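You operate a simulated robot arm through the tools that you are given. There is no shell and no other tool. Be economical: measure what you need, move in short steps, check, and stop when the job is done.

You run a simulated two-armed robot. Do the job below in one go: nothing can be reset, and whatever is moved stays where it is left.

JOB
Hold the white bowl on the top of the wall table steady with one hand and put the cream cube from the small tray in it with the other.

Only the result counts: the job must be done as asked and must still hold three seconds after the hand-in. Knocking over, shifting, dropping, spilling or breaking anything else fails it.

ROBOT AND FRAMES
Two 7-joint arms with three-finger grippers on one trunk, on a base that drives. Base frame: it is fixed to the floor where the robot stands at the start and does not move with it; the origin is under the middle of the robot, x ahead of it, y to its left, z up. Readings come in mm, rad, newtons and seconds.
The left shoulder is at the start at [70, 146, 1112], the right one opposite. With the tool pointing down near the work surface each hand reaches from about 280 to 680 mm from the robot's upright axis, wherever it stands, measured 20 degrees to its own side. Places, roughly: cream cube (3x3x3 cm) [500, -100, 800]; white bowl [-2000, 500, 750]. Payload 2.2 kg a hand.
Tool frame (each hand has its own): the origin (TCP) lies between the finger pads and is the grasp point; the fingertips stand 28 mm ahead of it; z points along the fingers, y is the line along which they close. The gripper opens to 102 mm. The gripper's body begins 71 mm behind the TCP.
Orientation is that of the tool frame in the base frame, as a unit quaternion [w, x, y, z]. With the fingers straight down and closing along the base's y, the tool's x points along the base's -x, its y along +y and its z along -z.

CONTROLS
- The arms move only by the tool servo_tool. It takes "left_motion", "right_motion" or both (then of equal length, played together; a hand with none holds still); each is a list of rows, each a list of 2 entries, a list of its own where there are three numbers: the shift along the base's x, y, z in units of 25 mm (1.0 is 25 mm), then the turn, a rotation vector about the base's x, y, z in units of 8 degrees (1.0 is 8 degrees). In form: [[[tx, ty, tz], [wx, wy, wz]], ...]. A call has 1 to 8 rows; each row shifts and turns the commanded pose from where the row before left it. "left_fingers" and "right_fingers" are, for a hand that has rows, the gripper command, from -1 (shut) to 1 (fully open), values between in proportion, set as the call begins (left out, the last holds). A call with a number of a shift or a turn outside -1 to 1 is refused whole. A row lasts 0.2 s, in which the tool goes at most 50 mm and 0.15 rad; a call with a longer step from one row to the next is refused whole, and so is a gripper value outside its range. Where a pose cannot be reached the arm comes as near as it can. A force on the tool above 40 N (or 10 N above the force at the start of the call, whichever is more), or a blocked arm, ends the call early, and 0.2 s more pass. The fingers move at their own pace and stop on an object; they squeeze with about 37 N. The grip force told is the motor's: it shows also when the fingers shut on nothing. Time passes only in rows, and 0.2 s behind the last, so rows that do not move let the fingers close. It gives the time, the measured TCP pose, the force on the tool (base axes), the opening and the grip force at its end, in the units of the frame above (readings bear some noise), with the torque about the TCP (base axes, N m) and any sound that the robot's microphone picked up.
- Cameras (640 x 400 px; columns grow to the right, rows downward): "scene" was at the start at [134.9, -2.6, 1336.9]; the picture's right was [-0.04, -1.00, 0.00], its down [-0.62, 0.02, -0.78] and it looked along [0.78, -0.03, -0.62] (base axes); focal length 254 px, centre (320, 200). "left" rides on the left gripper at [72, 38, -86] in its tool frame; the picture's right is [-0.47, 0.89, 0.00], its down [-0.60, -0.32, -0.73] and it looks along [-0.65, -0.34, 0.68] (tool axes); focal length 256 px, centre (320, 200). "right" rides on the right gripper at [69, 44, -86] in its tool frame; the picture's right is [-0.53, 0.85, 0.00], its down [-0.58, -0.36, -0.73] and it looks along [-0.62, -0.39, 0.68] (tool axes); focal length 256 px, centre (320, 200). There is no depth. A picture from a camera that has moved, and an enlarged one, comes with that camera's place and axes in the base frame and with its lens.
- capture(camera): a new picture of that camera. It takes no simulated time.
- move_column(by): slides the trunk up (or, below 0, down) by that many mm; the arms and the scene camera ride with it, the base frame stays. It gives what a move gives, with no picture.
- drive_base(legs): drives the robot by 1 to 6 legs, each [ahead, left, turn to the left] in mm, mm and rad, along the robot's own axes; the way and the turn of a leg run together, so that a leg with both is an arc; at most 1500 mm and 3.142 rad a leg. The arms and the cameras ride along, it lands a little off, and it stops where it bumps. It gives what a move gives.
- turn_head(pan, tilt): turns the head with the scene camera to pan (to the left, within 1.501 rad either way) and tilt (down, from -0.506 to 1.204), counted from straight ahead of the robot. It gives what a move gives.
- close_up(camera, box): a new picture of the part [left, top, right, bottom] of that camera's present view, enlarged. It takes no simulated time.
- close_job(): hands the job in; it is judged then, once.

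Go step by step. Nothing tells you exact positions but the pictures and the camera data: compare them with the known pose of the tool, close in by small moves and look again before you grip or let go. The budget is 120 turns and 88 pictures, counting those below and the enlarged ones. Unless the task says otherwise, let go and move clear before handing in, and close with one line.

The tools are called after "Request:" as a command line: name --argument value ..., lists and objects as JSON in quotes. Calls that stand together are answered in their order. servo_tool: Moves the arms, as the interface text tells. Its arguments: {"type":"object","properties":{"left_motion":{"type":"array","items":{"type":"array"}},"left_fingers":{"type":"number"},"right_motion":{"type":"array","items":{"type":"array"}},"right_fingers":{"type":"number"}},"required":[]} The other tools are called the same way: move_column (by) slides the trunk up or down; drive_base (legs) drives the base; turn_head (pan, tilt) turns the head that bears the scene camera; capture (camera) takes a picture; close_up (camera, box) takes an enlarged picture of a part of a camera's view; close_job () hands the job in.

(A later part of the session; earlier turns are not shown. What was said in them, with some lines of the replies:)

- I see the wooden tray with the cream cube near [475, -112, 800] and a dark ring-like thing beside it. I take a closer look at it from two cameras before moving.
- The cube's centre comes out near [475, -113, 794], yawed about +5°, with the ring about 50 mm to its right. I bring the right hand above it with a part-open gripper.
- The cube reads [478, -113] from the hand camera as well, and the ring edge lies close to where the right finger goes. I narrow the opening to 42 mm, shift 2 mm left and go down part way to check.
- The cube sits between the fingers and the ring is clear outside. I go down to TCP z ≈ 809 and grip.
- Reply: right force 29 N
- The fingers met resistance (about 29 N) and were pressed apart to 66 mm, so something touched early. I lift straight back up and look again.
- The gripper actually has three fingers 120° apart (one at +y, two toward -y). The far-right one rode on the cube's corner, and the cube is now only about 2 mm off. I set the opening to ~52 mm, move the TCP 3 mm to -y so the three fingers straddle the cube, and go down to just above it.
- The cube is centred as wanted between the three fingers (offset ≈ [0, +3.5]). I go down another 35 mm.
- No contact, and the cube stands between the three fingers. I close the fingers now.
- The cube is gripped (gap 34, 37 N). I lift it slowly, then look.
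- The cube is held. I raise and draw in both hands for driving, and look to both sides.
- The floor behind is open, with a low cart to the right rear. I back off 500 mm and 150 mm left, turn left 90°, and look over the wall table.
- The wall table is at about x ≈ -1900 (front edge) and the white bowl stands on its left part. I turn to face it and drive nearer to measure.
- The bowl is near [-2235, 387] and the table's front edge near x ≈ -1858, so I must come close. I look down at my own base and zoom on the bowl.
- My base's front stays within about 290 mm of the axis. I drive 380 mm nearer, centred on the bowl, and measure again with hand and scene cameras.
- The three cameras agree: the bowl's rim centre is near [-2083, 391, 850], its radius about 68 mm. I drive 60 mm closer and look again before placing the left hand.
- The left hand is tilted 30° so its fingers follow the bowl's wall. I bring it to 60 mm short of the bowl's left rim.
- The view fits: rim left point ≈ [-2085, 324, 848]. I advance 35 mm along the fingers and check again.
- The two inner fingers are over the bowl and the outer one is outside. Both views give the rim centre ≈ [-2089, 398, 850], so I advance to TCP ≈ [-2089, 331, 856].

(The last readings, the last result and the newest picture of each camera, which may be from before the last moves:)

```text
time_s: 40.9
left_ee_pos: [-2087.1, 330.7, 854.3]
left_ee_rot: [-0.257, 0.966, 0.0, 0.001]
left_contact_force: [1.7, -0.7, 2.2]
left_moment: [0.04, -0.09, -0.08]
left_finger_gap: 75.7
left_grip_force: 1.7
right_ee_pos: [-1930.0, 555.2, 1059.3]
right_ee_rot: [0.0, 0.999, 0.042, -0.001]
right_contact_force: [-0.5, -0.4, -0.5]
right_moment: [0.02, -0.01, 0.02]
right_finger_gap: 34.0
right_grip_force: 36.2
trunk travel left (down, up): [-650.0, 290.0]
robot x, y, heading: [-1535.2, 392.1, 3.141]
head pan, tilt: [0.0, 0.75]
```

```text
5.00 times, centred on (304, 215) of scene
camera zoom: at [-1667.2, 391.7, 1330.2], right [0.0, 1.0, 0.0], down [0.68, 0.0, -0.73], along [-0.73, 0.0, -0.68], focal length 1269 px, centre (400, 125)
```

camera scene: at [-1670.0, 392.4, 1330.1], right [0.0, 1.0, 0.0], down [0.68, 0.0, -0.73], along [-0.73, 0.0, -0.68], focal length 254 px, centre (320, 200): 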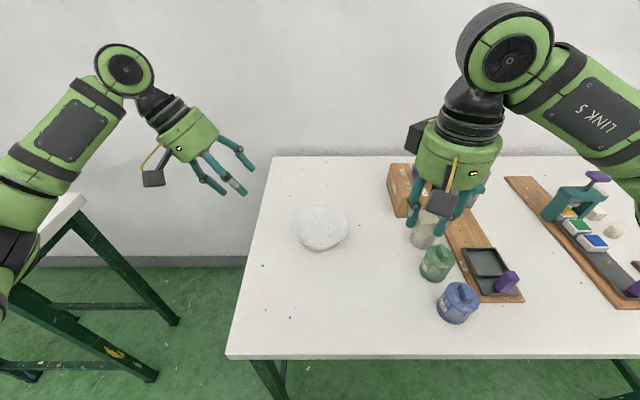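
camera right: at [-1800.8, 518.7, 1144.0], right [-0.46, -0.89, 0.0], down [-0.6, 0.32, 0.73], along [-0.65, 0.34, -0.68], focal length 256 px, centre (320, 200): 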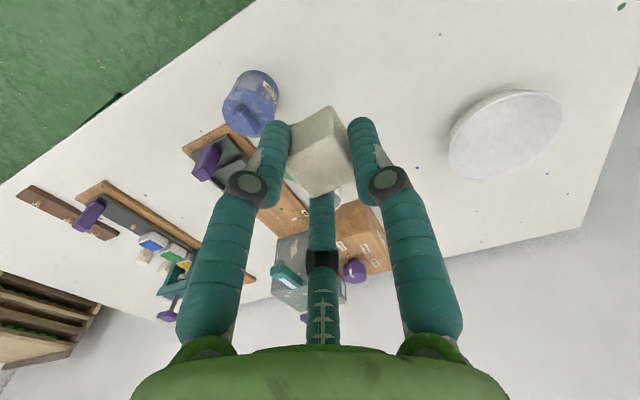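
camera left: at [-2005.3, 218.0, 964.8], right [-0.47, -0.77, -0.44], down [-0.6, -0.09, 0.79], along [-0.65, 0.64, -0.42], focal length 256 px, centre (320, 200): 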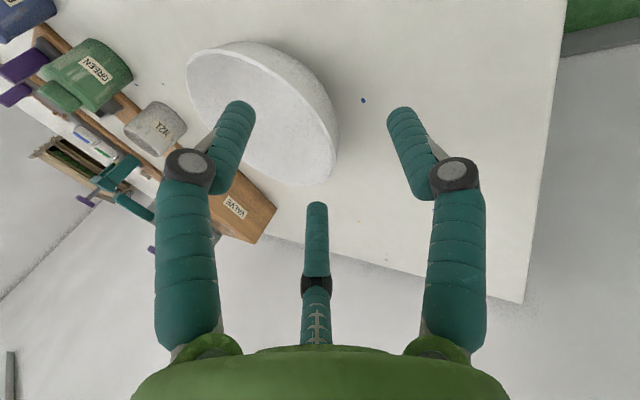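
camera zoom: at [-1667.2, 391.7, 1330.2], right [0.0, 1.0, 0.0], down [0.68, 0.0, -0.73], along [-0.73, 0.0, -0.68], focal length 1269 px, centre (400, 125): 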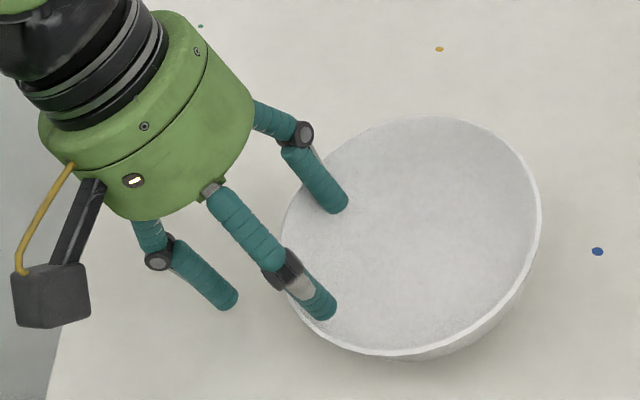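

The inner fingers touched the bowl's inside and tip it slightly (about 3 N). I back off along the fingers so it settles flat.

Request:
servo_tool --left_motion '[[[0, -0.1, 0.25], [0, 0, 0]], [[0, -0.1, 0.25], [0, 0, 0]], [[0, 0, 0], [0, 0, 0]]]'

Request:
close_up --camera "left" --box '[120, 20, 520, 270]'

Request:
close_up --camera "scene" --box '[240, 175, 368, 255]'

```text
time_s: 41.7
left_ee_pos: [-2089.7, 325.1, 868.6]
left_ee_rot: [-0.259, 0.966, 0.0, 0.001]
left_contact_force: [-0.4, 0.2, 0.7]
left_moment: [0.0, 0.01, 0.02]
left_finger_gap: 71.7
left_grip_force: 0.0
right_ee_pos: [-1933.2, 555.4, 1057.8]
right_ee_rot: [-0.001, 0.999, 0.041, 0.0]
right_contact_force: [-0.1, 0.4, 0.2]
right_moment: [0.03, -0.01, -0.03]
right_finger_gap: 34.0
right_grip_force: 37.0
trunk travel left (down, up): [-650.0, 290.0]
robot x, y, heading: [-1534.3, 391.9, 3.135]
head pan, tilt: [0.0, 0.75]
```

```text
1.60 times, centred on (320, 145) of left
camera zoom: at [-2016.3, 249.2, 924.0], right [-0.47, -0.77, -0.44], down [-0.6, -0.09, 0.79], along [-0.65, 0.64, -0.42], focal length 410 px, centre (320, 288)
```

zoom: 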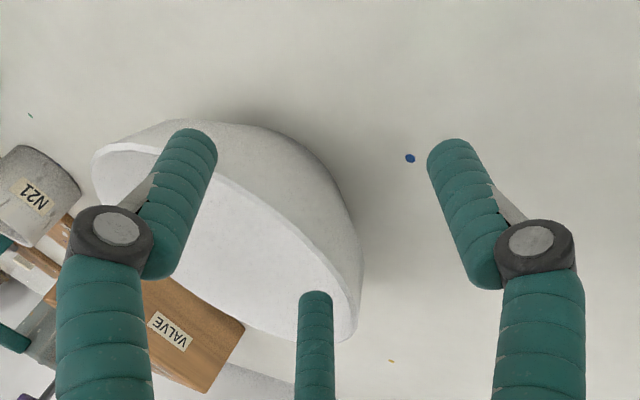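

```text
5.00 times, centred on (304, 215) of scene
camera zoom: at [-1669.6, 392.5, 1330.1], right [0.0, 1.0, 0.0], down [0.68, 0.0, -0.73], along [-0.73, 0.0, -0.68], focal length 1269 px, centre (400, 125)
```

zoom: 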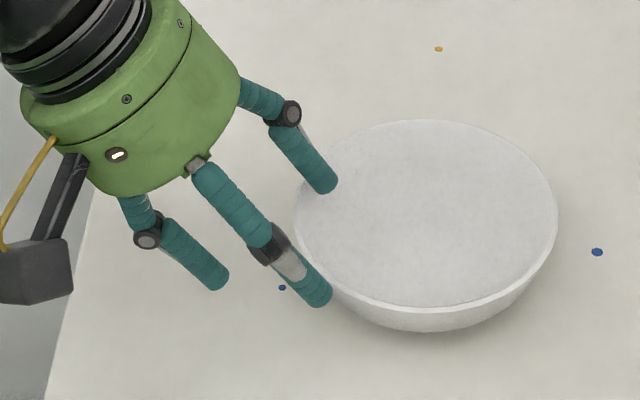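

The bowl settled flat again but slid to a centre of about [-2117, 408], rim z ≈ 855. I back out, narrow the fingers to ~44 mm and line up anew with the moved left rim.

Request:
servo_tool --left_motion '[[[0, -0.5, 0.87], [0, 0, 0]], [[0, -0.1, 0.3], [0, 0, 0]], [[-0.55, 0.4, 0], [0, 0, 0]], [[-0.55, 0.4, 0], [0, 0, 0]], [[0, 0, 0], [0, 0, 0]]]' --left_fingers -0.14

Request:
capture --camera "left"

Request:
close_up --camera "scene" --box '[240, 165, 368, 245]'

```text
time_s: 42.9
left_ee_pos: [-2117.9, 328.5, 899.0]
left_ee_rot: [-0.259, 0.966, -0.001, -0.002]
left_contact_force: [0.2, 0.6, -0.2]
left_moment: [0.0, 0.0, 0.0]
left_finger_gap: 44.0
left_grip_force: 0.0
right_ee_pos: [-1932.3, 555.5, 1058.3]
right_ee_rot: [0.0, 0.999, 0.042, -0.001]
right_contact_force: [-0.6, -0.8, -1.1]
right_moment: [0.05, 0.02, 0.0]
right_finger_gap: 33.8
right_grip_force: 36.3
trunk travel left (down, up): [-650.0, 290.0]
robot x, y, heading: [-1533.4, 391.2, 3.138]
head pan, tilt: [0.0, 0.75]
```

```text
49 pictures are left
camera left: at [-2043.5, 253.5, 953.9], right [-0.47, -0.77, -0.44], down [-0.6, -0.09, 0.79], along [-0.65, 0.64, -0.42], focal length 256 px, centre (320, 200)
```

left: 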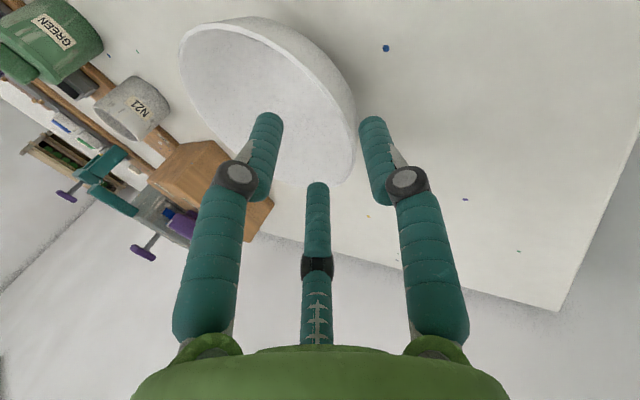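

```text
5.00 times, centred on (304, 205) of scene
camera zoom: at [-1669.2, 391.8, 1330.1], right [0.0, 1.0, 0.0], down [0.68, 0.0, -0.73], along [-0.73, 0.0, -0.68], focal length 1269 px, centre (400, 175)
```

zoom: 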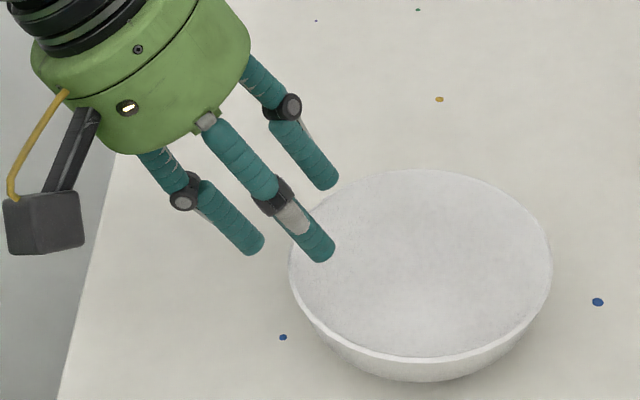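

Aligned: rim left point ≈ [-2118, 338, 853]. I go in along the fingers to [-2118, 346, 864] in small rows.

Request:
servo_tool --left_motion '[[[0, 0.25, -0.47], [0, 0, 0]], [[0, 0.23, -0.47], [0, 0, 0]], [[0, 0.22, -0.46], [0, 0, 0]]]'

Request:
close_up --camera "left" --box '[120, 20, 520, 270]'

Request:
close_up --camera "scene" --box '[240, 165, 368, 245]'

```text
time_s: 43.7
left_ee_pos: [-2117.7, 347.6, 861.7]
left_ee_rot: [-0.259, 0.966, 0.001, -0.001]
left_contact_force: [0.6, 1.1, 0.3]
left_moment: [0.0, -0.02, -0.03]
left_finger_gap: 43.9
left_grip_force: 0.1
right_ee_pos: [-1932.5, 555.3, 1057.7]
right_ee_rot: [0.001, 0.999, 0.042, 0.0]
right_contact_force: [-0.1, -0.2, 0.1]
right_moment: [-0.01, -0.01, -0.01]
right_finger_gap: 34.0
right_grip_force: 37.2
trunk travel left (down, up): [-650.0, 290.0]
robot x, y, heading: [-1534.2, 392.6, 3.139]
head pan, tilt: [0.0, 0.75]
```

```text
1.60 times, centred on (320, 145) of left
camera zoom: at [-2044.0, 271.5, 918.3], right [-0.47, -0.77, -0.44], down [-0.6, -0.09, 0.79], along [-0.65, 0.64, -0.42], focal length 410 px, centre (320, 288)
```

zoom: 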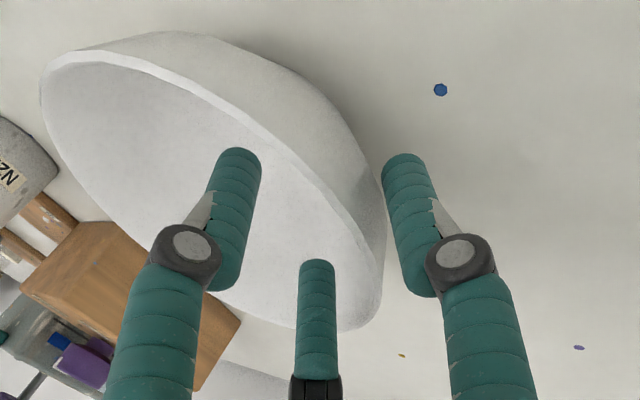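

```text
5.00 times, centred on (304, 205) of scene
camera zoom: at [-1669.7, 392.6, 1330.1], right [0.0, 1.0, 0.0], down [0.68, 0.0, -0.73], along [-0.73, 0.0, -0.68], focal length 1269 px, centre (400, 175)
```

zoom: 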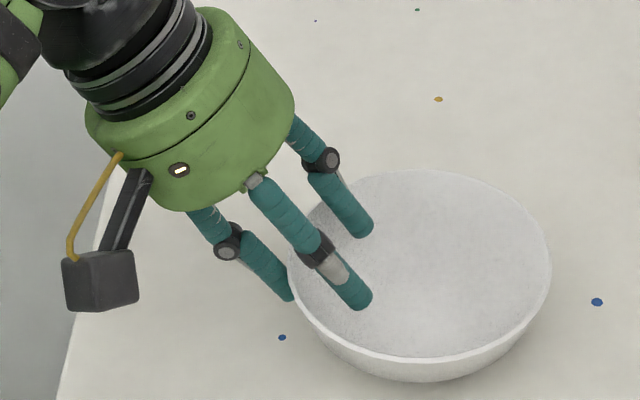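

The fingers straddle the rim with no contact. I shift 5 mm outward to centre on the wall and close part way.

Request:
servo_tool --left_motion '[[[0, -0.2, -0.11], [0, 0, 0]], [[0, 0, 0], [0, 0, 0]], [[0, 0, 0], [0, 0, 0]]]' --left_fingers -0.65

Request:
close_up --camera "left" --box '[120, 20, 520, 270]'

Request:
close_up --camera "scene" --box '[240, 165, 368, 245]'

```text
time_s: 44.5
left_ee_pos: [-2116.9, 343.5, 858.8]
left_ee_rot: [-0.259, 0.966, 0.0, 0.0]
left_contact_force: [0.3, -0.1, 0.9]
left_moment: [0.0, 0.03, 0.0]
left_finger_gap: 18.1
left_grip_force: 0.0
right_ee_pos: [-1932.8, 556.4, 1057.9]
right_ee_rot: [0.0, 0.999, 0.042, 0.0]
right_contact_force: [-0.5, -0.7, -0.1]
right_moment: [0.03, 0.02, 0.0]
right_finger_gap: 34.2
right_grip_force: 36.6
trunk travel left (down, up): [-650.0, 290.0]
robot x, y, heading: [-1533.8, 390.7, 3.137]
head pan, tilt: [0.0, 0.75]
```

```text
1.60 times, centred on (320, 145) of left
camera zoom: at [-2043.8, 266.7, 915.5], right [-0.47, -0.77, -0.44], down [-0.6, -0.09, 0.79], along [-0.65, 0.64, -0.42], focal length 410 px, centre (320, 288)
```

zoom: 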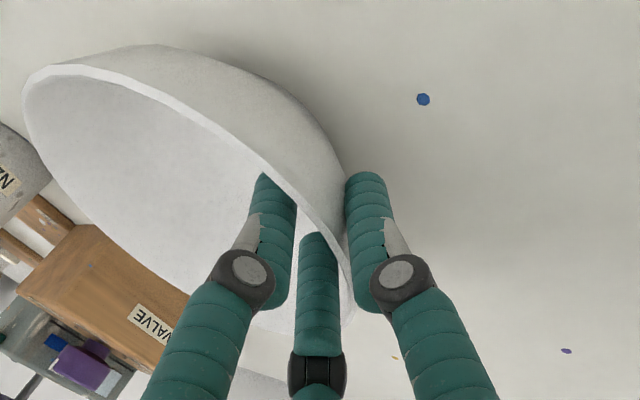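

```text
5.00 times, centred on (304, 205) of scene
camera zoom: at [-1669.4, 392.4, 1330.1], right [0.0, 1.0, 0.0], down [0.68, 0.0, -0.73], along [-0.73, 0.0, -0.68], focal length 1269 px, centre (400, 175)
```

zoom: 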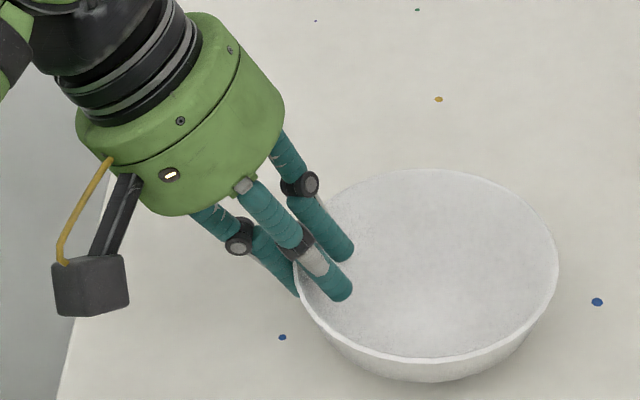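

The fingers are snug around the wall and the bowl is flat. I close the rest.

Request:
servo_tool --left_motion '[[[0, 0, 0], [0, 0, 0]], [[0, 0, 0], [0, 0, 0]], [[0, 0, 0], [0, 0, 0]]]' --left_fingers -0.95

Request:
close_up --camera "scene" --box '[220, 150, 420, 275]'

```text
time_s: 45.3
left_ee_pos: [-2118.6, 342.0, 859.8]
left_ee_rot: [-0.259, 0.966, 0.0, 0.001]
left_contact_force: [-0.4, -1.1, -1.8]
left_moment: [-0.11, 0.01, 0.02]
left_finger_gap: 8.2
left_grip_force: 35.9
right_ee_pos: [-1932.6, 555.5, 1057.9]
right_ee_rot: [0.0, 0.999, 0.04, 0.0]
right_contact_force: [-1.3, -1.0, -0.3]
right_moment: [0.0, -0.01, 0.01]
right_finger_gap: 33.9
right_grip_force: 36.6
trunk travel left (down, up): [-650.0, 290.0]
robot x, y, heading: [-1536.9, 392.1, 3.141]
head pan, tilt: [0.0, 0.75]
```

```text
3.20 times, centred on (320, 212) of scene
camera zoom: at [-1669.9, 392.3, 1330.0], right [0.0, 1.0, 0.0], down [0.68, 0.0, -0.73], along [-0.73, 0.0, -0.68], focal length 812 px, centre (320, 160)
```

zoom: 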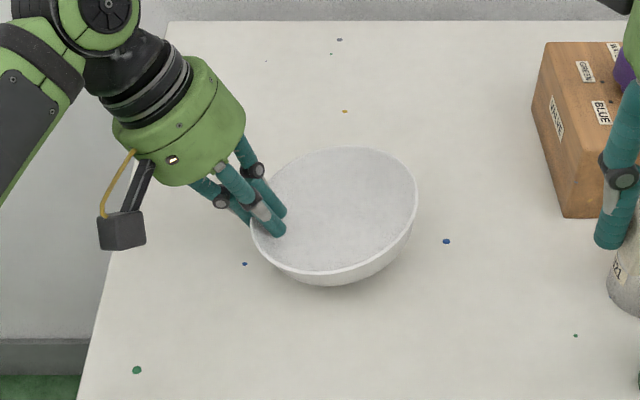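

The bowl is held, but gripping tipped its right side up by roughly 15°. I turn the hand back in small steps about the grip to set it flat, watching the force.

Request:
servo_tool --left_motion '[[[0, 0, 0.06], [-0.5, 0, 0]], [[0, 0, 0.06], [-0.5, 0, 0]], [[0, 0, 0], [0, 0, 0]]]'

Request:
close_up --camera "scene" --box '[240, 165, 368, 245]'

Request:
capture --camera "right"

```text
time_s: 46.1
left_ee_pos: [-2117.4, 342.9, 862.7]
left_ee_rot: [-0.191, 0.982, 0.0, 0.0]
left_contact_force: [0.5, -0.2, -2.0]
left_moment: [-0.08, 0.07, -0.01]
left_finger_gap: 8.3
left_grip_force: 36.3
right_ee_pos: [-1933.2, 554.3, 1058.0]
right_ee_rot: [0.0, 0.999, 0.042, 0.001]
right_contact_force: [1.3, 0.3, 0.0]
right_moment: [-0.03, 0.05, 0.02]
right_finger_gap: 34.2
right_grip_force: 37.1
trunk travel left (down, up): [-650.0, 290.0]
robot x, y, heading: [-1537.5, 391.5, 3.141]
head pan, tilt: [0.0, 0.75]
```

```text
5.00 times, centred on (304, 205) of scene
camera zoom: at [-1669.8, 392.0, 1330.1], right [0.0, 1.0, 0.0], down [0.68, 0.0, -0.73], along [-0.73, 0.0, -0.68], focal length 1269 px, centre (400, 175)
```

zoom: 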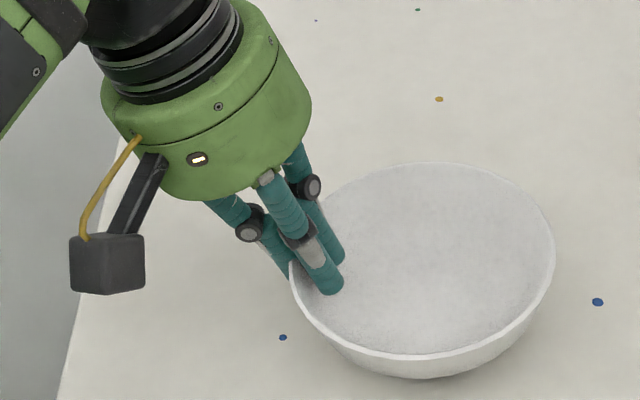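

```text
41 pictures are left
camera right: at [-1860.8, 518.3, 1144.0], right [-0.46, -0.89, 0.0], down [-0.6, 0.32, 0.73], along [-0.65, 0.34, -0.68], focal length 256 px, centre (320, 200)
```

right: 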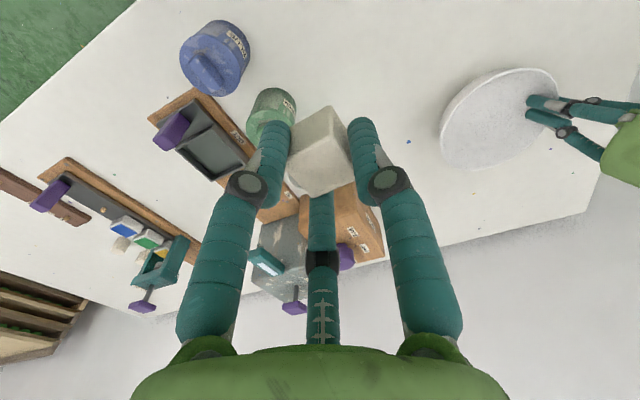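

It is nearly flat now; one more small turn and 2 mm down.

Request:
servo_tool --left_motion '[[[0, 0, 0], [-0.5, 0, 0]], [[0, 0, -0.06], [0, 0, 0]], [[0, 0, 0], [0, 0, 0]]]'

Request:
close_up --camera "scene" --box '[240, 165, 368, 245]'

```text
time_s: 46.9
left_ee_pos: [-2118.4, 342.7, 862.2]
left_ee_rot: [-0.157, 0.988, 0.0, 0.0]
left_contact_force: [0.5, 0.5, -1.6]
left_moment: [-0.1, 0.0, -0.01]
left_finger_gap: 8.5
left_grip_force: 35.9
right_ee_pos: [-1932.7, 555.6, 1057.5]
right_ee_rot: [0.0, 0.999, 0.042, 0.001]
right_contact_force: [-0.4, -0.5, -0.5]
right_moment: [-0.01, -0.02, 0.01]
right_finger_gap: 33.9
right_grip_force: 36.6
trunk travel left (down, up): [-650.0, 290.0]
robot x, y, heading: [-1535.5, 393.6, 3.143]
head pan, tilt: [0.0, 0.75]
```

```text
5.00 times, centred on (304, 205) of scene
camera zoom: at [-1669.8, 392.4, 1330.1], right [0.0, 1.0, 0.0], down [0.68, 0.0, -0.73], along [-0.73, 0.0, -0.68], focal length 1269 px, centre (400, 175)
```

zoom: 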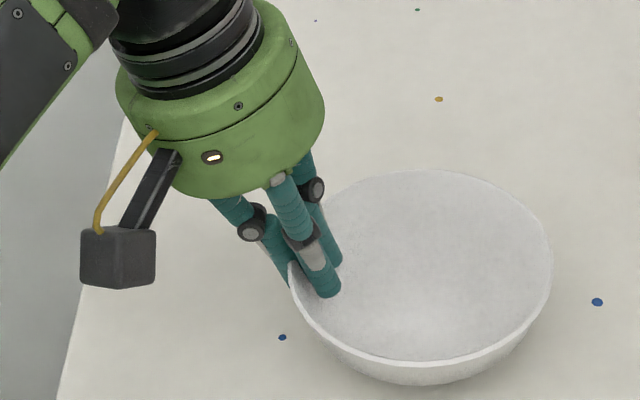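

The bowl is flat but hangs from the hand (1.6 N weight). I lower it in 1 mm steps until the table carries it.

Request:
servo_tool --left_motion '[[[0, 0, -0.06], [0, 0, 0]], [[0, 0, -0.06], [0, 0, 0]], [[0, 0, 0], [0, 0, 0]]]'

```text
time_s: 47.7
left_ee_pos: [-2116.9, 342.0, 861.4]
left_ee_rot: [-0.158, 0.987, -0.001, -0.003]
left_contact_force: [-3.2, -2.7, 10.3]
left_moment: [0.05, -0.07, 0.03]
left_finger_gap: 8.3
left_grip_force: 36.1
right_ee_pos: [-1930.8, 555.5, 1058.3]
right_ee_rot: [0.0, 0.999, 0.042, 0.0]
right_contact_force: [-0.4, -0.2, -0.6]
right_moment: [0.01, -0.03, -0.03]
right_finger_gap: 34.0
right_grip_force: 37.9
trunk travel left (down, up): [-650.0, 290.0]
robot x, y, heading: [-1538.3, 391.8, 3.14]
head pan, tilt: [0.0, 0.75]
```

The bowl now rests on the table in the hand's grip; I ease off 1 mm. The right hand, tilted 12° outward so the hands stay apart, moves to the bowl's right above it.

Request:
servo_tool --left_motion '[[[0, 0, 0.05], [0, 0, 0]], [[0, 0, 0], [0, 0, 0]], [[0, 0, 0], [0, 0, 0]], [[0, 0, 0], [0, 0, 0]], [[0, 0, 0], [0, 0, 0]], [[0, 0, 0], [0, 0, 0]], [[0, 0, 0], [0, 0, 0]], [[0, 0, 0], [0, 0, 0]]]' --right_motion '[[[-0.92, -0.38, 0], [-0.19, 0, 0]], [[-0.92, -0.38, 0], [-0.19, 0, 0]], [[-0.92, -0.38, 0], [-0.19, 0, 0]], [[-0.92, -0.38, 0], [-0.19, 0, 0]], [[-0.92, -0.38, 0], [-0.19, 0, 0]], [[-0.92, -0.38, 0], [-0.19, 0, 0]], [[-0.92, -0.38, 0], [-0.19, 0, 0]], [[-0.92, -0.38, 0], [-0.19, 0, 0]]]'

Request:
capture --camera "scene"

Request:
capture --camera "right"

```text
time_s: 49.5
left_ee_pos: [-2117.6, 342.6, 860.2]
left_ee_rot: [-0.157, 0.988, -0.001, -0.001]
left_contact_force: [-0.4, -0.2, 10.3]
left_moment: [0.2, -0.15, 0.03]
left_finger_gap: 8.4
left_grip_force: 36.1
right_ee_pos: [-2116.9, 479.2, 1057.1]
right_ee_rot: [0.105, 0.994, 0.042, -0.006]
right_contact_force: [0.3, -0.2, -0.5]
right_moment: [0.02, 0.03, 0.02]
right_finger_gap: 34.2
right_grip_force: 37.0
trunk travel left (down, up): [-650.0, 290.0]
robot x, y, heading: [-1530.3, 389.9, 3.137]
head pan, tilt: [0.0, 0.75]
```

```text
39 pictures are left
camera scene: at [-1668.3, 391.6, 1330.2], right [0.0, 1.0, 0.0], down [0.68, 0.0, -0.73], along [-0.73, 0.0, -0.68], focal length 254 px, centre (320, 200)
```

scene: 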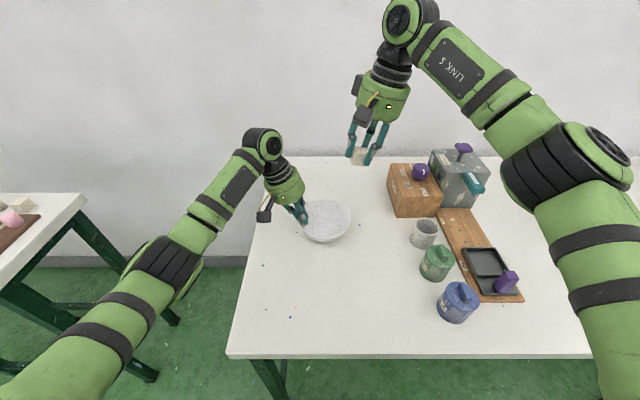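

```text
38 pictures are left
camera right: at [-2044.1, 460.4, 1150.1], right [-0.46, -0.87, 0.19], down [-0.6, 0.46, 0.65], along [-0.65, 0.19, -0.74], focal length 256 px, centre (320, 200)
```

right: 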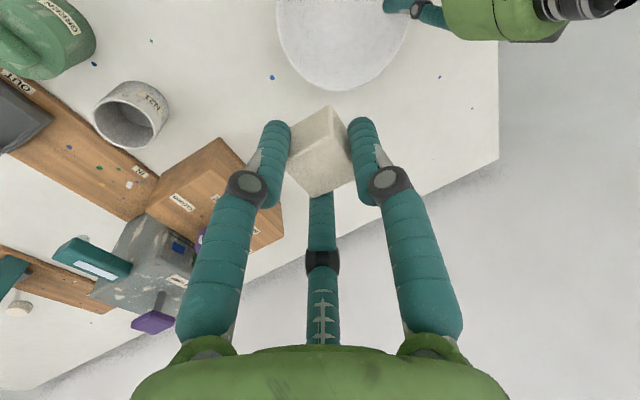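

All clear. I lower the right hand to 900 mm height over the bowl's right half.

Request:
servo_tool --right_motion '[[[0, -0.31, -0.9], [0, 0, 0]], [[0, -0.31, -0.9], [0, 0, 0]], [[0, -0.31, -0.9], [0, 0, 0]], [[0, -0.31, -0.9], [0, 0, 0]], [[0, -0.31, -0.9], [0, 0, 0]], [[0, -0.31, -0.9], [0, 0, 0]], [[0, -0.31, -0.9], [0, 0, 0]]]'

Request:
close_up --camera "scene" --box '[240, 135, 400, 235]'

Request:
capture --camera "right"

```text
time_s: 51.1
left_ee_pos: [-2116.7, 343.3, 860.1]
left_ee_rot: [-0.158, 0.987, -0.001, -0.001]
left_contact_force: [-0.8, 0.8, 9.8]
left_moment: [0.25, -0.18, 0.03]
left_finger_gap: 8.2
left_grip_force: 35.8
right_ee_pos: [-2116.1, 424.3, 900.9]
right_ee_rot: [0.105, 0.994, 0.042, -0.005]
right_contact_force: [-0.3, 0.2, 0.4]
right_moment: [-0.01, 0.02, -0.03]
right_finger_gap: 34.0
right_grip_force: 37.3
trunk travel left (down, up): [-650.0, 290.0]
robot x, y, heading: [-1535.6, 388.6, 3.14]
head pan, tilt: [0.0, 0.75]
```

```text
4.00 times, centred on (320, 185) of scene
camera zoom: at [-1668.1, 392.2, 1330.3], right [0.0, 1.0, 0.0], down [0.68, 0.0, -0.73], along [-0.73, 0.0, -0.68], focal length 1015 px, centre (320, 260)
```

zoom: 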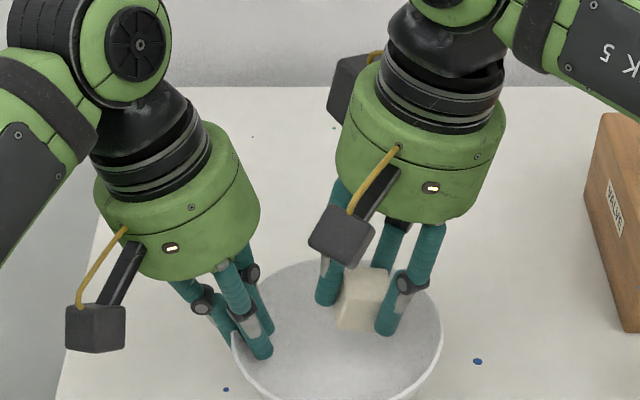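

```text
36 pictures are left
camera right: at [-2043.9, 405.9, 992.9], right [-0.46, -0.87, 0.19], down [-0.6, 0.46, 0.65], along [-0.65, 0.19, -0.74], focal length 256 px, centre (320, 200)
```

right: 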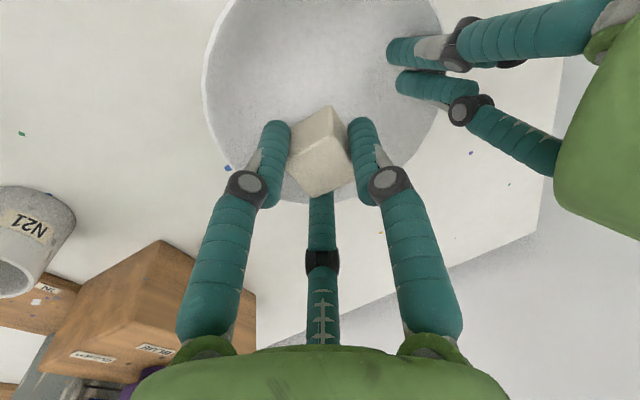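

The cube is over the bowl, about 15 mm right of its middle, and the hands are clear of each other. I lower it 34 mm into the bowl.

Request:
servo_tool --right_motion '[[[0.08, -0.1, -0.5], [0, 0, 0]], [[0.08, -0.1, -0.5], [0, 0, 0]], [[0, 0, -0.4], [0, 0, 0]]]'

Request:
close_up --camera "scene" --box '[240, 145, 400, 245]'

Request:
capture --camera "right"

```text
time_s: 51.9
left_ee_pos: [-2116.4, 343.0, 860.8]
left_ee_rot: [-0.157, 0.988, 0.0, -0.001]
left_contact_force: [0.3, 1.0, 9.4]
left_moment: [0.21, -0.17, 0.01]
left_finger_gap: 8.3
left_grip_force: 36.0
right_ee_pos: [-2113.0, 419.7, 864.6]
right_ee_rot: [0.106, 0.993, 0.041, -0.005]
right_contact_force: [0.3, -0.2, -0.2]
right_moment: [-0.01, -0.02, 0.0]
right_finger_gap: 33.9
right_grip_force: 37.3
trunk travel left (down, up): [-650.0, 290.0]
robot x, y, heading: [-1538.2, 389.8, 3.139]
head pan, tilt: [0.0, 0.75]
```

```text
4.00 times, centred on (320, 195) of scene
camera zoom: at [-1668.0, 392.4, 1330.3], right [0.0, 1.0, 0.0], down [0.68, 0.0, -0.73], along [-0.73, 0.0, -0.68], focal length 1015 px, centre (320, 220)
```

zoom: 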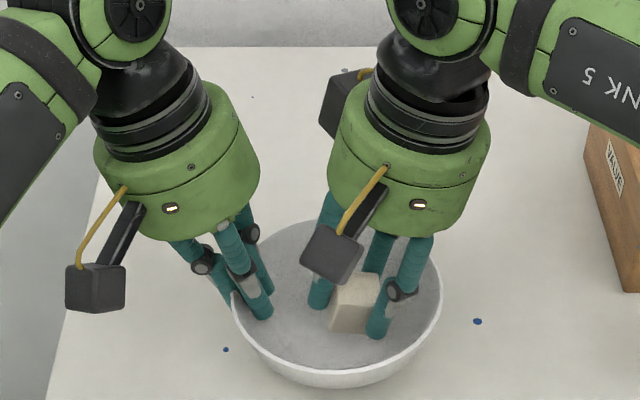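

```text
34 pictures are left
camera right: at [-2039.6, 401.5, 957.6], right [-0.46, -0.87, 0.19], down [-0.6, 0.46, 0.65], along [-0.65, 0.19, -0.74], focal length 256 px, centre (320, 200)
```

right: 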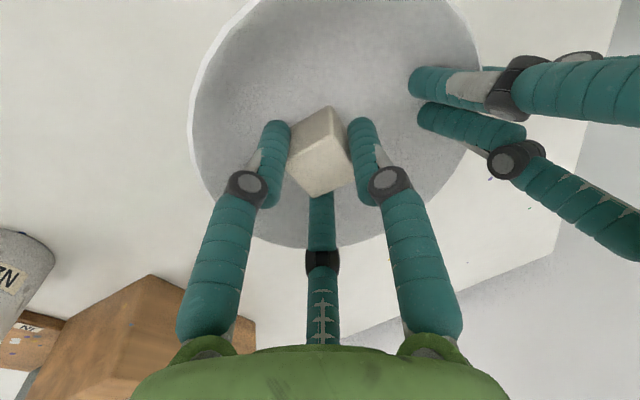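

The cube is well inside the bowl's outline with room round the fingers. I lower 10 mm more and check for contact.

Request:
servo_tool --right_motion '[[[0, -0.05, -0.2], [0, 0, 0]], [[0, -0.05, -0.2], [0, 0, 0]]]'

Request:
close_up --camera "right" --box '[160, 0, 560, 250]'

```text
time_s: 52.5
left_ee_pos: [-2116.6, 344.5, 860.8]
left_ee_rot: [-0.157, 0.988, 0.0, 0.0]
left_contact_force: [0.2, 0.4, 8.7]
left_moment: [0.22, -0.2, 0.0]
left_finger_gap: 8.5
left_grip_force: 36.5
right_ee_pos: [-2111.6, 418.7, 857.0]
right_ee_rot: [0.106, 0.994, 0.041, -0.005]
right_contact_force: [-0.7, 0.3, 0.4]
right_moment: [-0.01, 0.02, -0.02]
right_finger_gap: 34.2
right_grip_force: 37.0
trunk travel left (down, up): [-650.0, 290.0]
robot x, y, heading: [-1535.6, 393.0, 3.142]
head pan, tilt: [0.0, 0.75]
```

```text
1.60 times, centred on (360, 125) of right
camera zoom: at [-2039.9, 399.4, 948.2], right [-0.46, -0.87, 0.19], down [-0.6, 0.46, 0.65], along [-0.65, 0.19, -0.74], focal length 410 px, centre (256, 320)
```

zoom: 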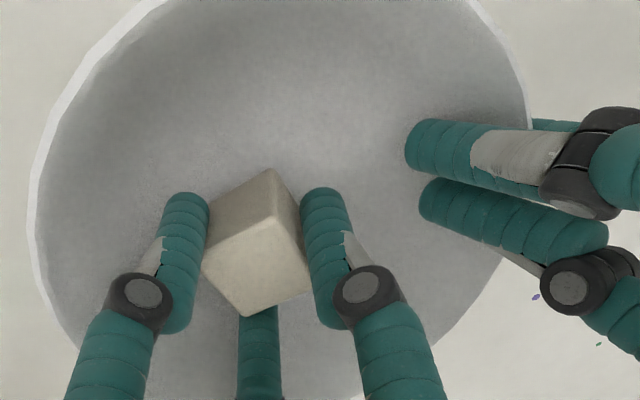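

No contact, cube close above the bowl's bottom. I open the right fingers just enough to let go.

Request:
servo_tool --right_motion '[[[0, 0, 0], [0, 0, 0]], [[0, 0, 0], [0, 0, 0]], [[0, 0, 0], [0, 0, 0]]]' --right_fingers -0.08

Request:
close_up --camera "right" --box '[160, 0, 560, 250]'

```text
time_s: 53.3
left_ee_pos: [-2116.9, 343.7, 861.6]
left_ee_rot: [-0.156, 0.988, 0.0, -0.001]
left_contact_force: [0.7, -0.4, 8.4]
left_moment: [0.16, -0.2, 0.02]
left_finger_gap: 8.3
left_grip_force: 36.1
right_ee_pos: [-2112.4, 418.0, 856.0]
right_ee_rot: [0.106, 0.994, 0.041, -0.005]
right_contact_force: [0.2, -0.2, -0.8]
right_moment: [-0.03, 0.02, 0.02]
right_finger_gap: 47.0
right_grip_force: 0.0
trunk travel left (down, up): [-650.0, 290.0]
robot x, y, heading: [-1537.1, 390.0, 3.14]
head pan, tilt: [0.0, 0.75]
```

```text
1.60 times, centred on (360, 125) of right
camera zoom: at [-2039.8, 399.3, 948.3], right [-0.46, -0.87, 0.19], down [-0.6, 0.46, 0.65], along [-0.65, 0.19, -0.74], focal length 410 px, centre (256, 320)
```

zoom: 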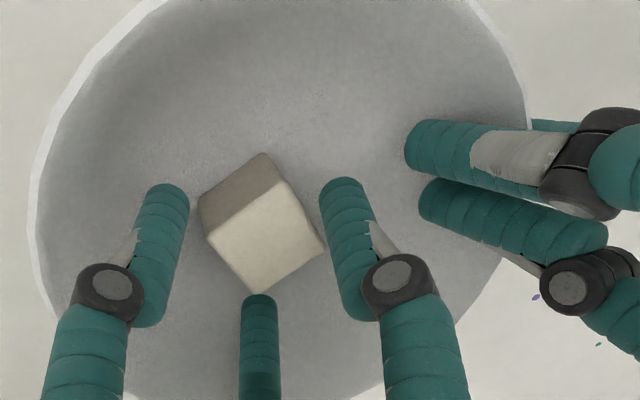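

The cube lies in the bowl. I draw the right hand straight back along its fingers, then away to the right.

Request:
servo_tool --right_motion '[[[0, 0.06, 0.3], [0, 0, 0]], [[0, 0.12, 0.6], [0, 0, 0]], [[0, 0.2, 0.95], [0, 0, 0]], [[0, 0.2, 0.95], [0, 0, 0]], [[0, 0.2, 0.95], [0, 0, 0]], [[0, 0.2, 0.95], [0, 0, 0]], [[0, 0.2, 0.95], [0, 0, 0]], [[0, 0.2, 0.95], [0, 0, 0]]]'

Request:
close_up --camera "scene" --box '[240, 145, 400, 245]'

```text
time_s: 55.1
left_ee_pos: [-2116.9, 342.9, 859.6]
left_ee_rot: [-0.157, 0.988, 0.0, -0.001]
left_contact_force: [0.9, 0.0, 7.2]
left_moment: [0.17, -0.23, 0.0]
left_finger_gap: 8.4
left_grip_force: 36.3
right_ee_pos: [-2110.6, 453.0, 1021.9]
right_ee_rot: [0.106, 0.994, 0.04, -0.006]
right_contact_force: [-0.2, -0.8, 0.0]
right_moment: [-0.03, -0.01, 0.0]
right_finger_gap: 46.6
right_grip_force: 0.0
trunk travel left (down, up): [-650.0, 290.0]
robot x, y, heading: [-1538.6, 394.7, 3.137]
head pan, tilt: [0.0, 0.75]
```

```text
4.00 times, centred on (320, 195) of scene
camera zoom: at [-1668.0, 392.5, 1330.2], right [0.0, 1.0, 0.0], down [0.68, 0.0, -0.73], along [-0.73, 0.0, -0.68], focal length 1015 px, centre (320, 220)
```

zoom: 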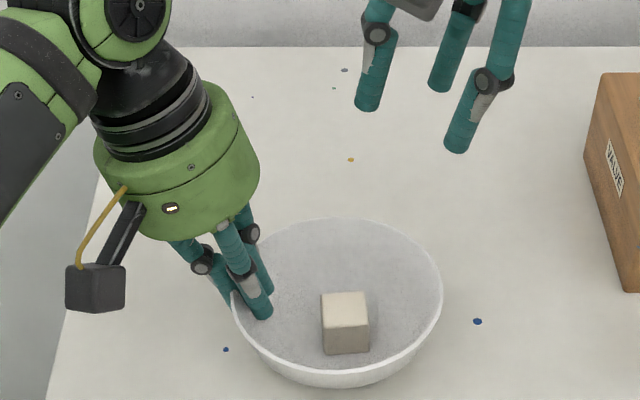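

The cube sits in the bowl. I ease the left hand's downward press by 1 mm, then open its fingers in two stages.

Request:
servo_tool --left_motion '[[[0, 0, 0.03], [0, 0, 0]], [[0, 0, 0], [0, 0, 0]]]' --left_fingers -0.8

Request:
servo_tool --left_motion '[[[0, 0, 0], [0, 0, 0]], [[0, 0, 0], [0, 0, 0]]]' --left_fingers -0.35

Request:
close_up --camera "scene" --box '[240, 145, 400, 245]'

Request:
close_up --camera "left" --box '[120, 20, 520, 270]'

```text
time_s: 55.7
left_ee_pos: [-2117.4, 342.9, 860.6]
left_ee_rot: [-0.156, 0.988, 0.0, -0.001]
left_contact_force: [1.1, -0.9, 0.6]
left_moment: [-0.01, 0.01, 0.03]
left_finger_gap: 10.6
left_grip_force: 0.3
right_ee_pos: [-2112.0, 451.9, 1022.0]
right_ee_rot: [0.105, 0.994, 0.041, -0.005]
right_contact_force: [-0.1, -0.3, 0.1]
right_moment: [0.0, -0.01, -0.01]
right_finger_gap: 47.1
right_grip_force: 0.1
trunk travel left (down, up): [-650.0, 290.0]
robot x, y, heading: [-1536.2, 388.3, 3.144]
head pan, tilt: [0.0, 0.75]
```

```text
time_s: 56.3
left_ee_pos: [-2117.4, 342.2, 860.9]
left_ee_rot: [-0.156, 0.988, 0.0, 0.0]
left_contact_force: [-0.1, -0.3, -0.1]
left_moment: [-0.02, -0.05, 0.03]
left_finger_gap: 33.1
left_grip_force: 0.1
right_ee_pos: [-2112.4, 452.7, 1021.4]
right_ee_rot: [0.105, 0.994, 0.041, -0.004]
right_contact_force: [0.1, 0.2, 0.2]
right_moment: [-0.02, -0.04, 0.01]
right_finger_gap: 47.2
right_grip_force: 0.1
trunk travel left (down, up): [-650.0, 290.0]
robot x, y, heading: [-1534.9, 390.3, 3.141]
head pan, tilt: [0.0, 0.75]
```

```text
4.00 times, centred on (320, 195) of scene
camera zoom: at [-1669.5, 392.3, 1330.1], right [0.0, 1.0, 0.0], down [0.68, 0.0, -0.73], along [-0.73, 0.0, -0.68], focal length 1015 px, centre (320, 220)
```

zoom: 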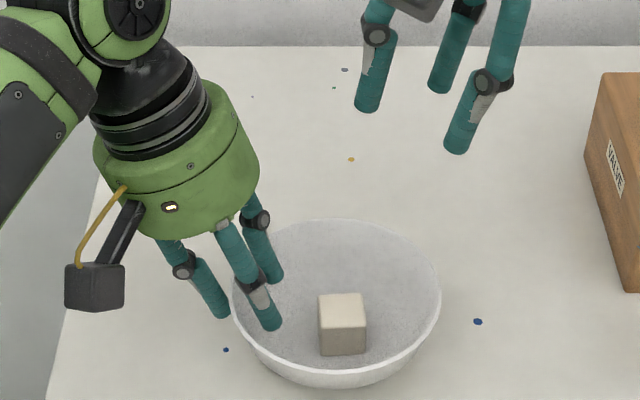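

```text
1.60 times, centred on (320, 145) of left
camera zoom: at [-2043.7, 280.0, 930.8], right [-0.47, -0.84, -0.27], down [-0.6, 0.08, 0.79], along [-0.65, 0.53, -0.54], focal length 410 px, centre (320, 288)
```

zoom: 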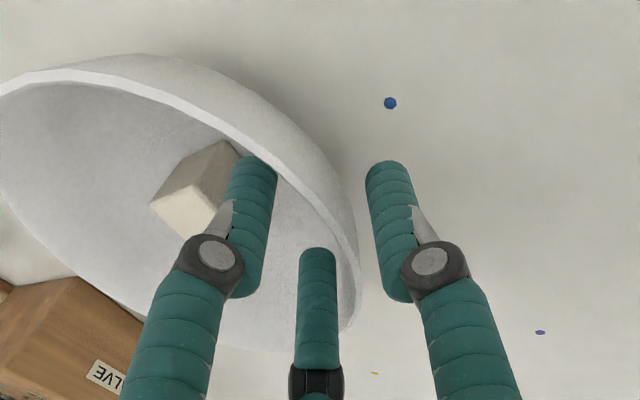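

The bowl stands level and free, with fingers clear on both sides of the rim. I pull the left hand straight back along its fingers.

Request:
servo_tool --left_motion '[[[0, -0.08, 0.28], [0, 0, 0]], [[0, -0.16, 0.5], [0, 0, 0]], [[0, -0.3, 0.9], [0, 0, 0]], [[0, -0.3, 0.9], [0, 0, 0]], [[0, -0.4, 0.9], [0, 0, 0]], [[0, -0.4, 0.9], [0, 0, 0]], [[0, -0.4, 0.9], [0, 0, 0]]]'

Request:
capture --camera "scene"

Request:
close_up --camera "scene" --box '[240, 145, 400, 245]'

```text
time_s: 57.9
left_ee_pos: [-2117.4, 291.3, 992.4]
left_ee_rot: [-0.156, 0.988, 0.0, -0.001]
left_contact_force: [0.4, 0.0, 0.8]
left_moment: [0.0, -0.02, 0.01]
left_finger_gap: 33.4
left_grip_force: 0.0
right_ee_pos: [-2111.7, 452.4, 1021.0]
right_ee_rot: [0.106, 0.994, 0.04, -0.005]
right_contact_force: [-0.1, 0.5, -0.4]
right_moment: [0.04, 0.02, 0.01]
right_finger_gap: 47.0
right_grip_force: 0.0
trunk travel left (down, up): [-650.0, 290.0]
robot x, y, heading: [-1535.2, 391.3, 3.14]
head pan, tilt: [0.0, 0.75]
```

```text
28 pictures are left
camera scene: at [-1668.9, 391.9, 1330.1], right [0.0, 1.0, 0.0], down [0.68, 0.0, -0.73], along [-0.73, 0.0, -0.68], focal length 254 px, centre (320, 200)
```

scene: 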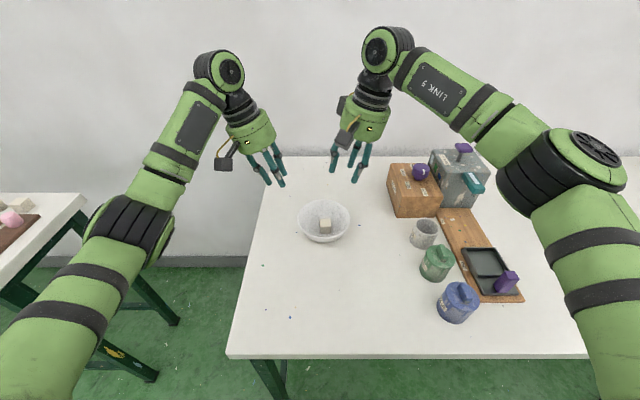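

```text
4.00 times, centred on (320, 195) of scene
camera zoom: at [-1668.9, 391.9, 1330.1], right [0.0, 1.0, 0.0], down [0.68, 0.0, -0.73], along [-0.73, 0.0, -0.68], focal length 1015 px, centre (320, 220)
```

zoom: 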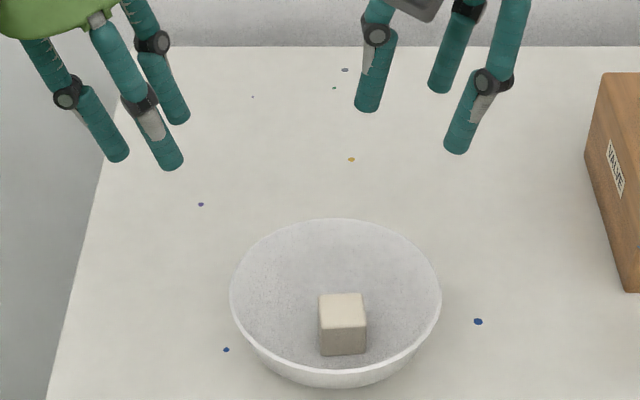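

The cube rests in the level bowl, both hands are empty and clear, and the other things on the wall table are where they were. I hand the job in.

Request:
close_job

```text
The job is handed in.
```

The cream cube is in the white bowl on the wall table; the left hand held the rim while the right hand let it go, and both hands are now clear. Before I had a grip on the bowl, my fingers pushed it about 30 mm across the table. It stayed upright and was standing level when I handed in.
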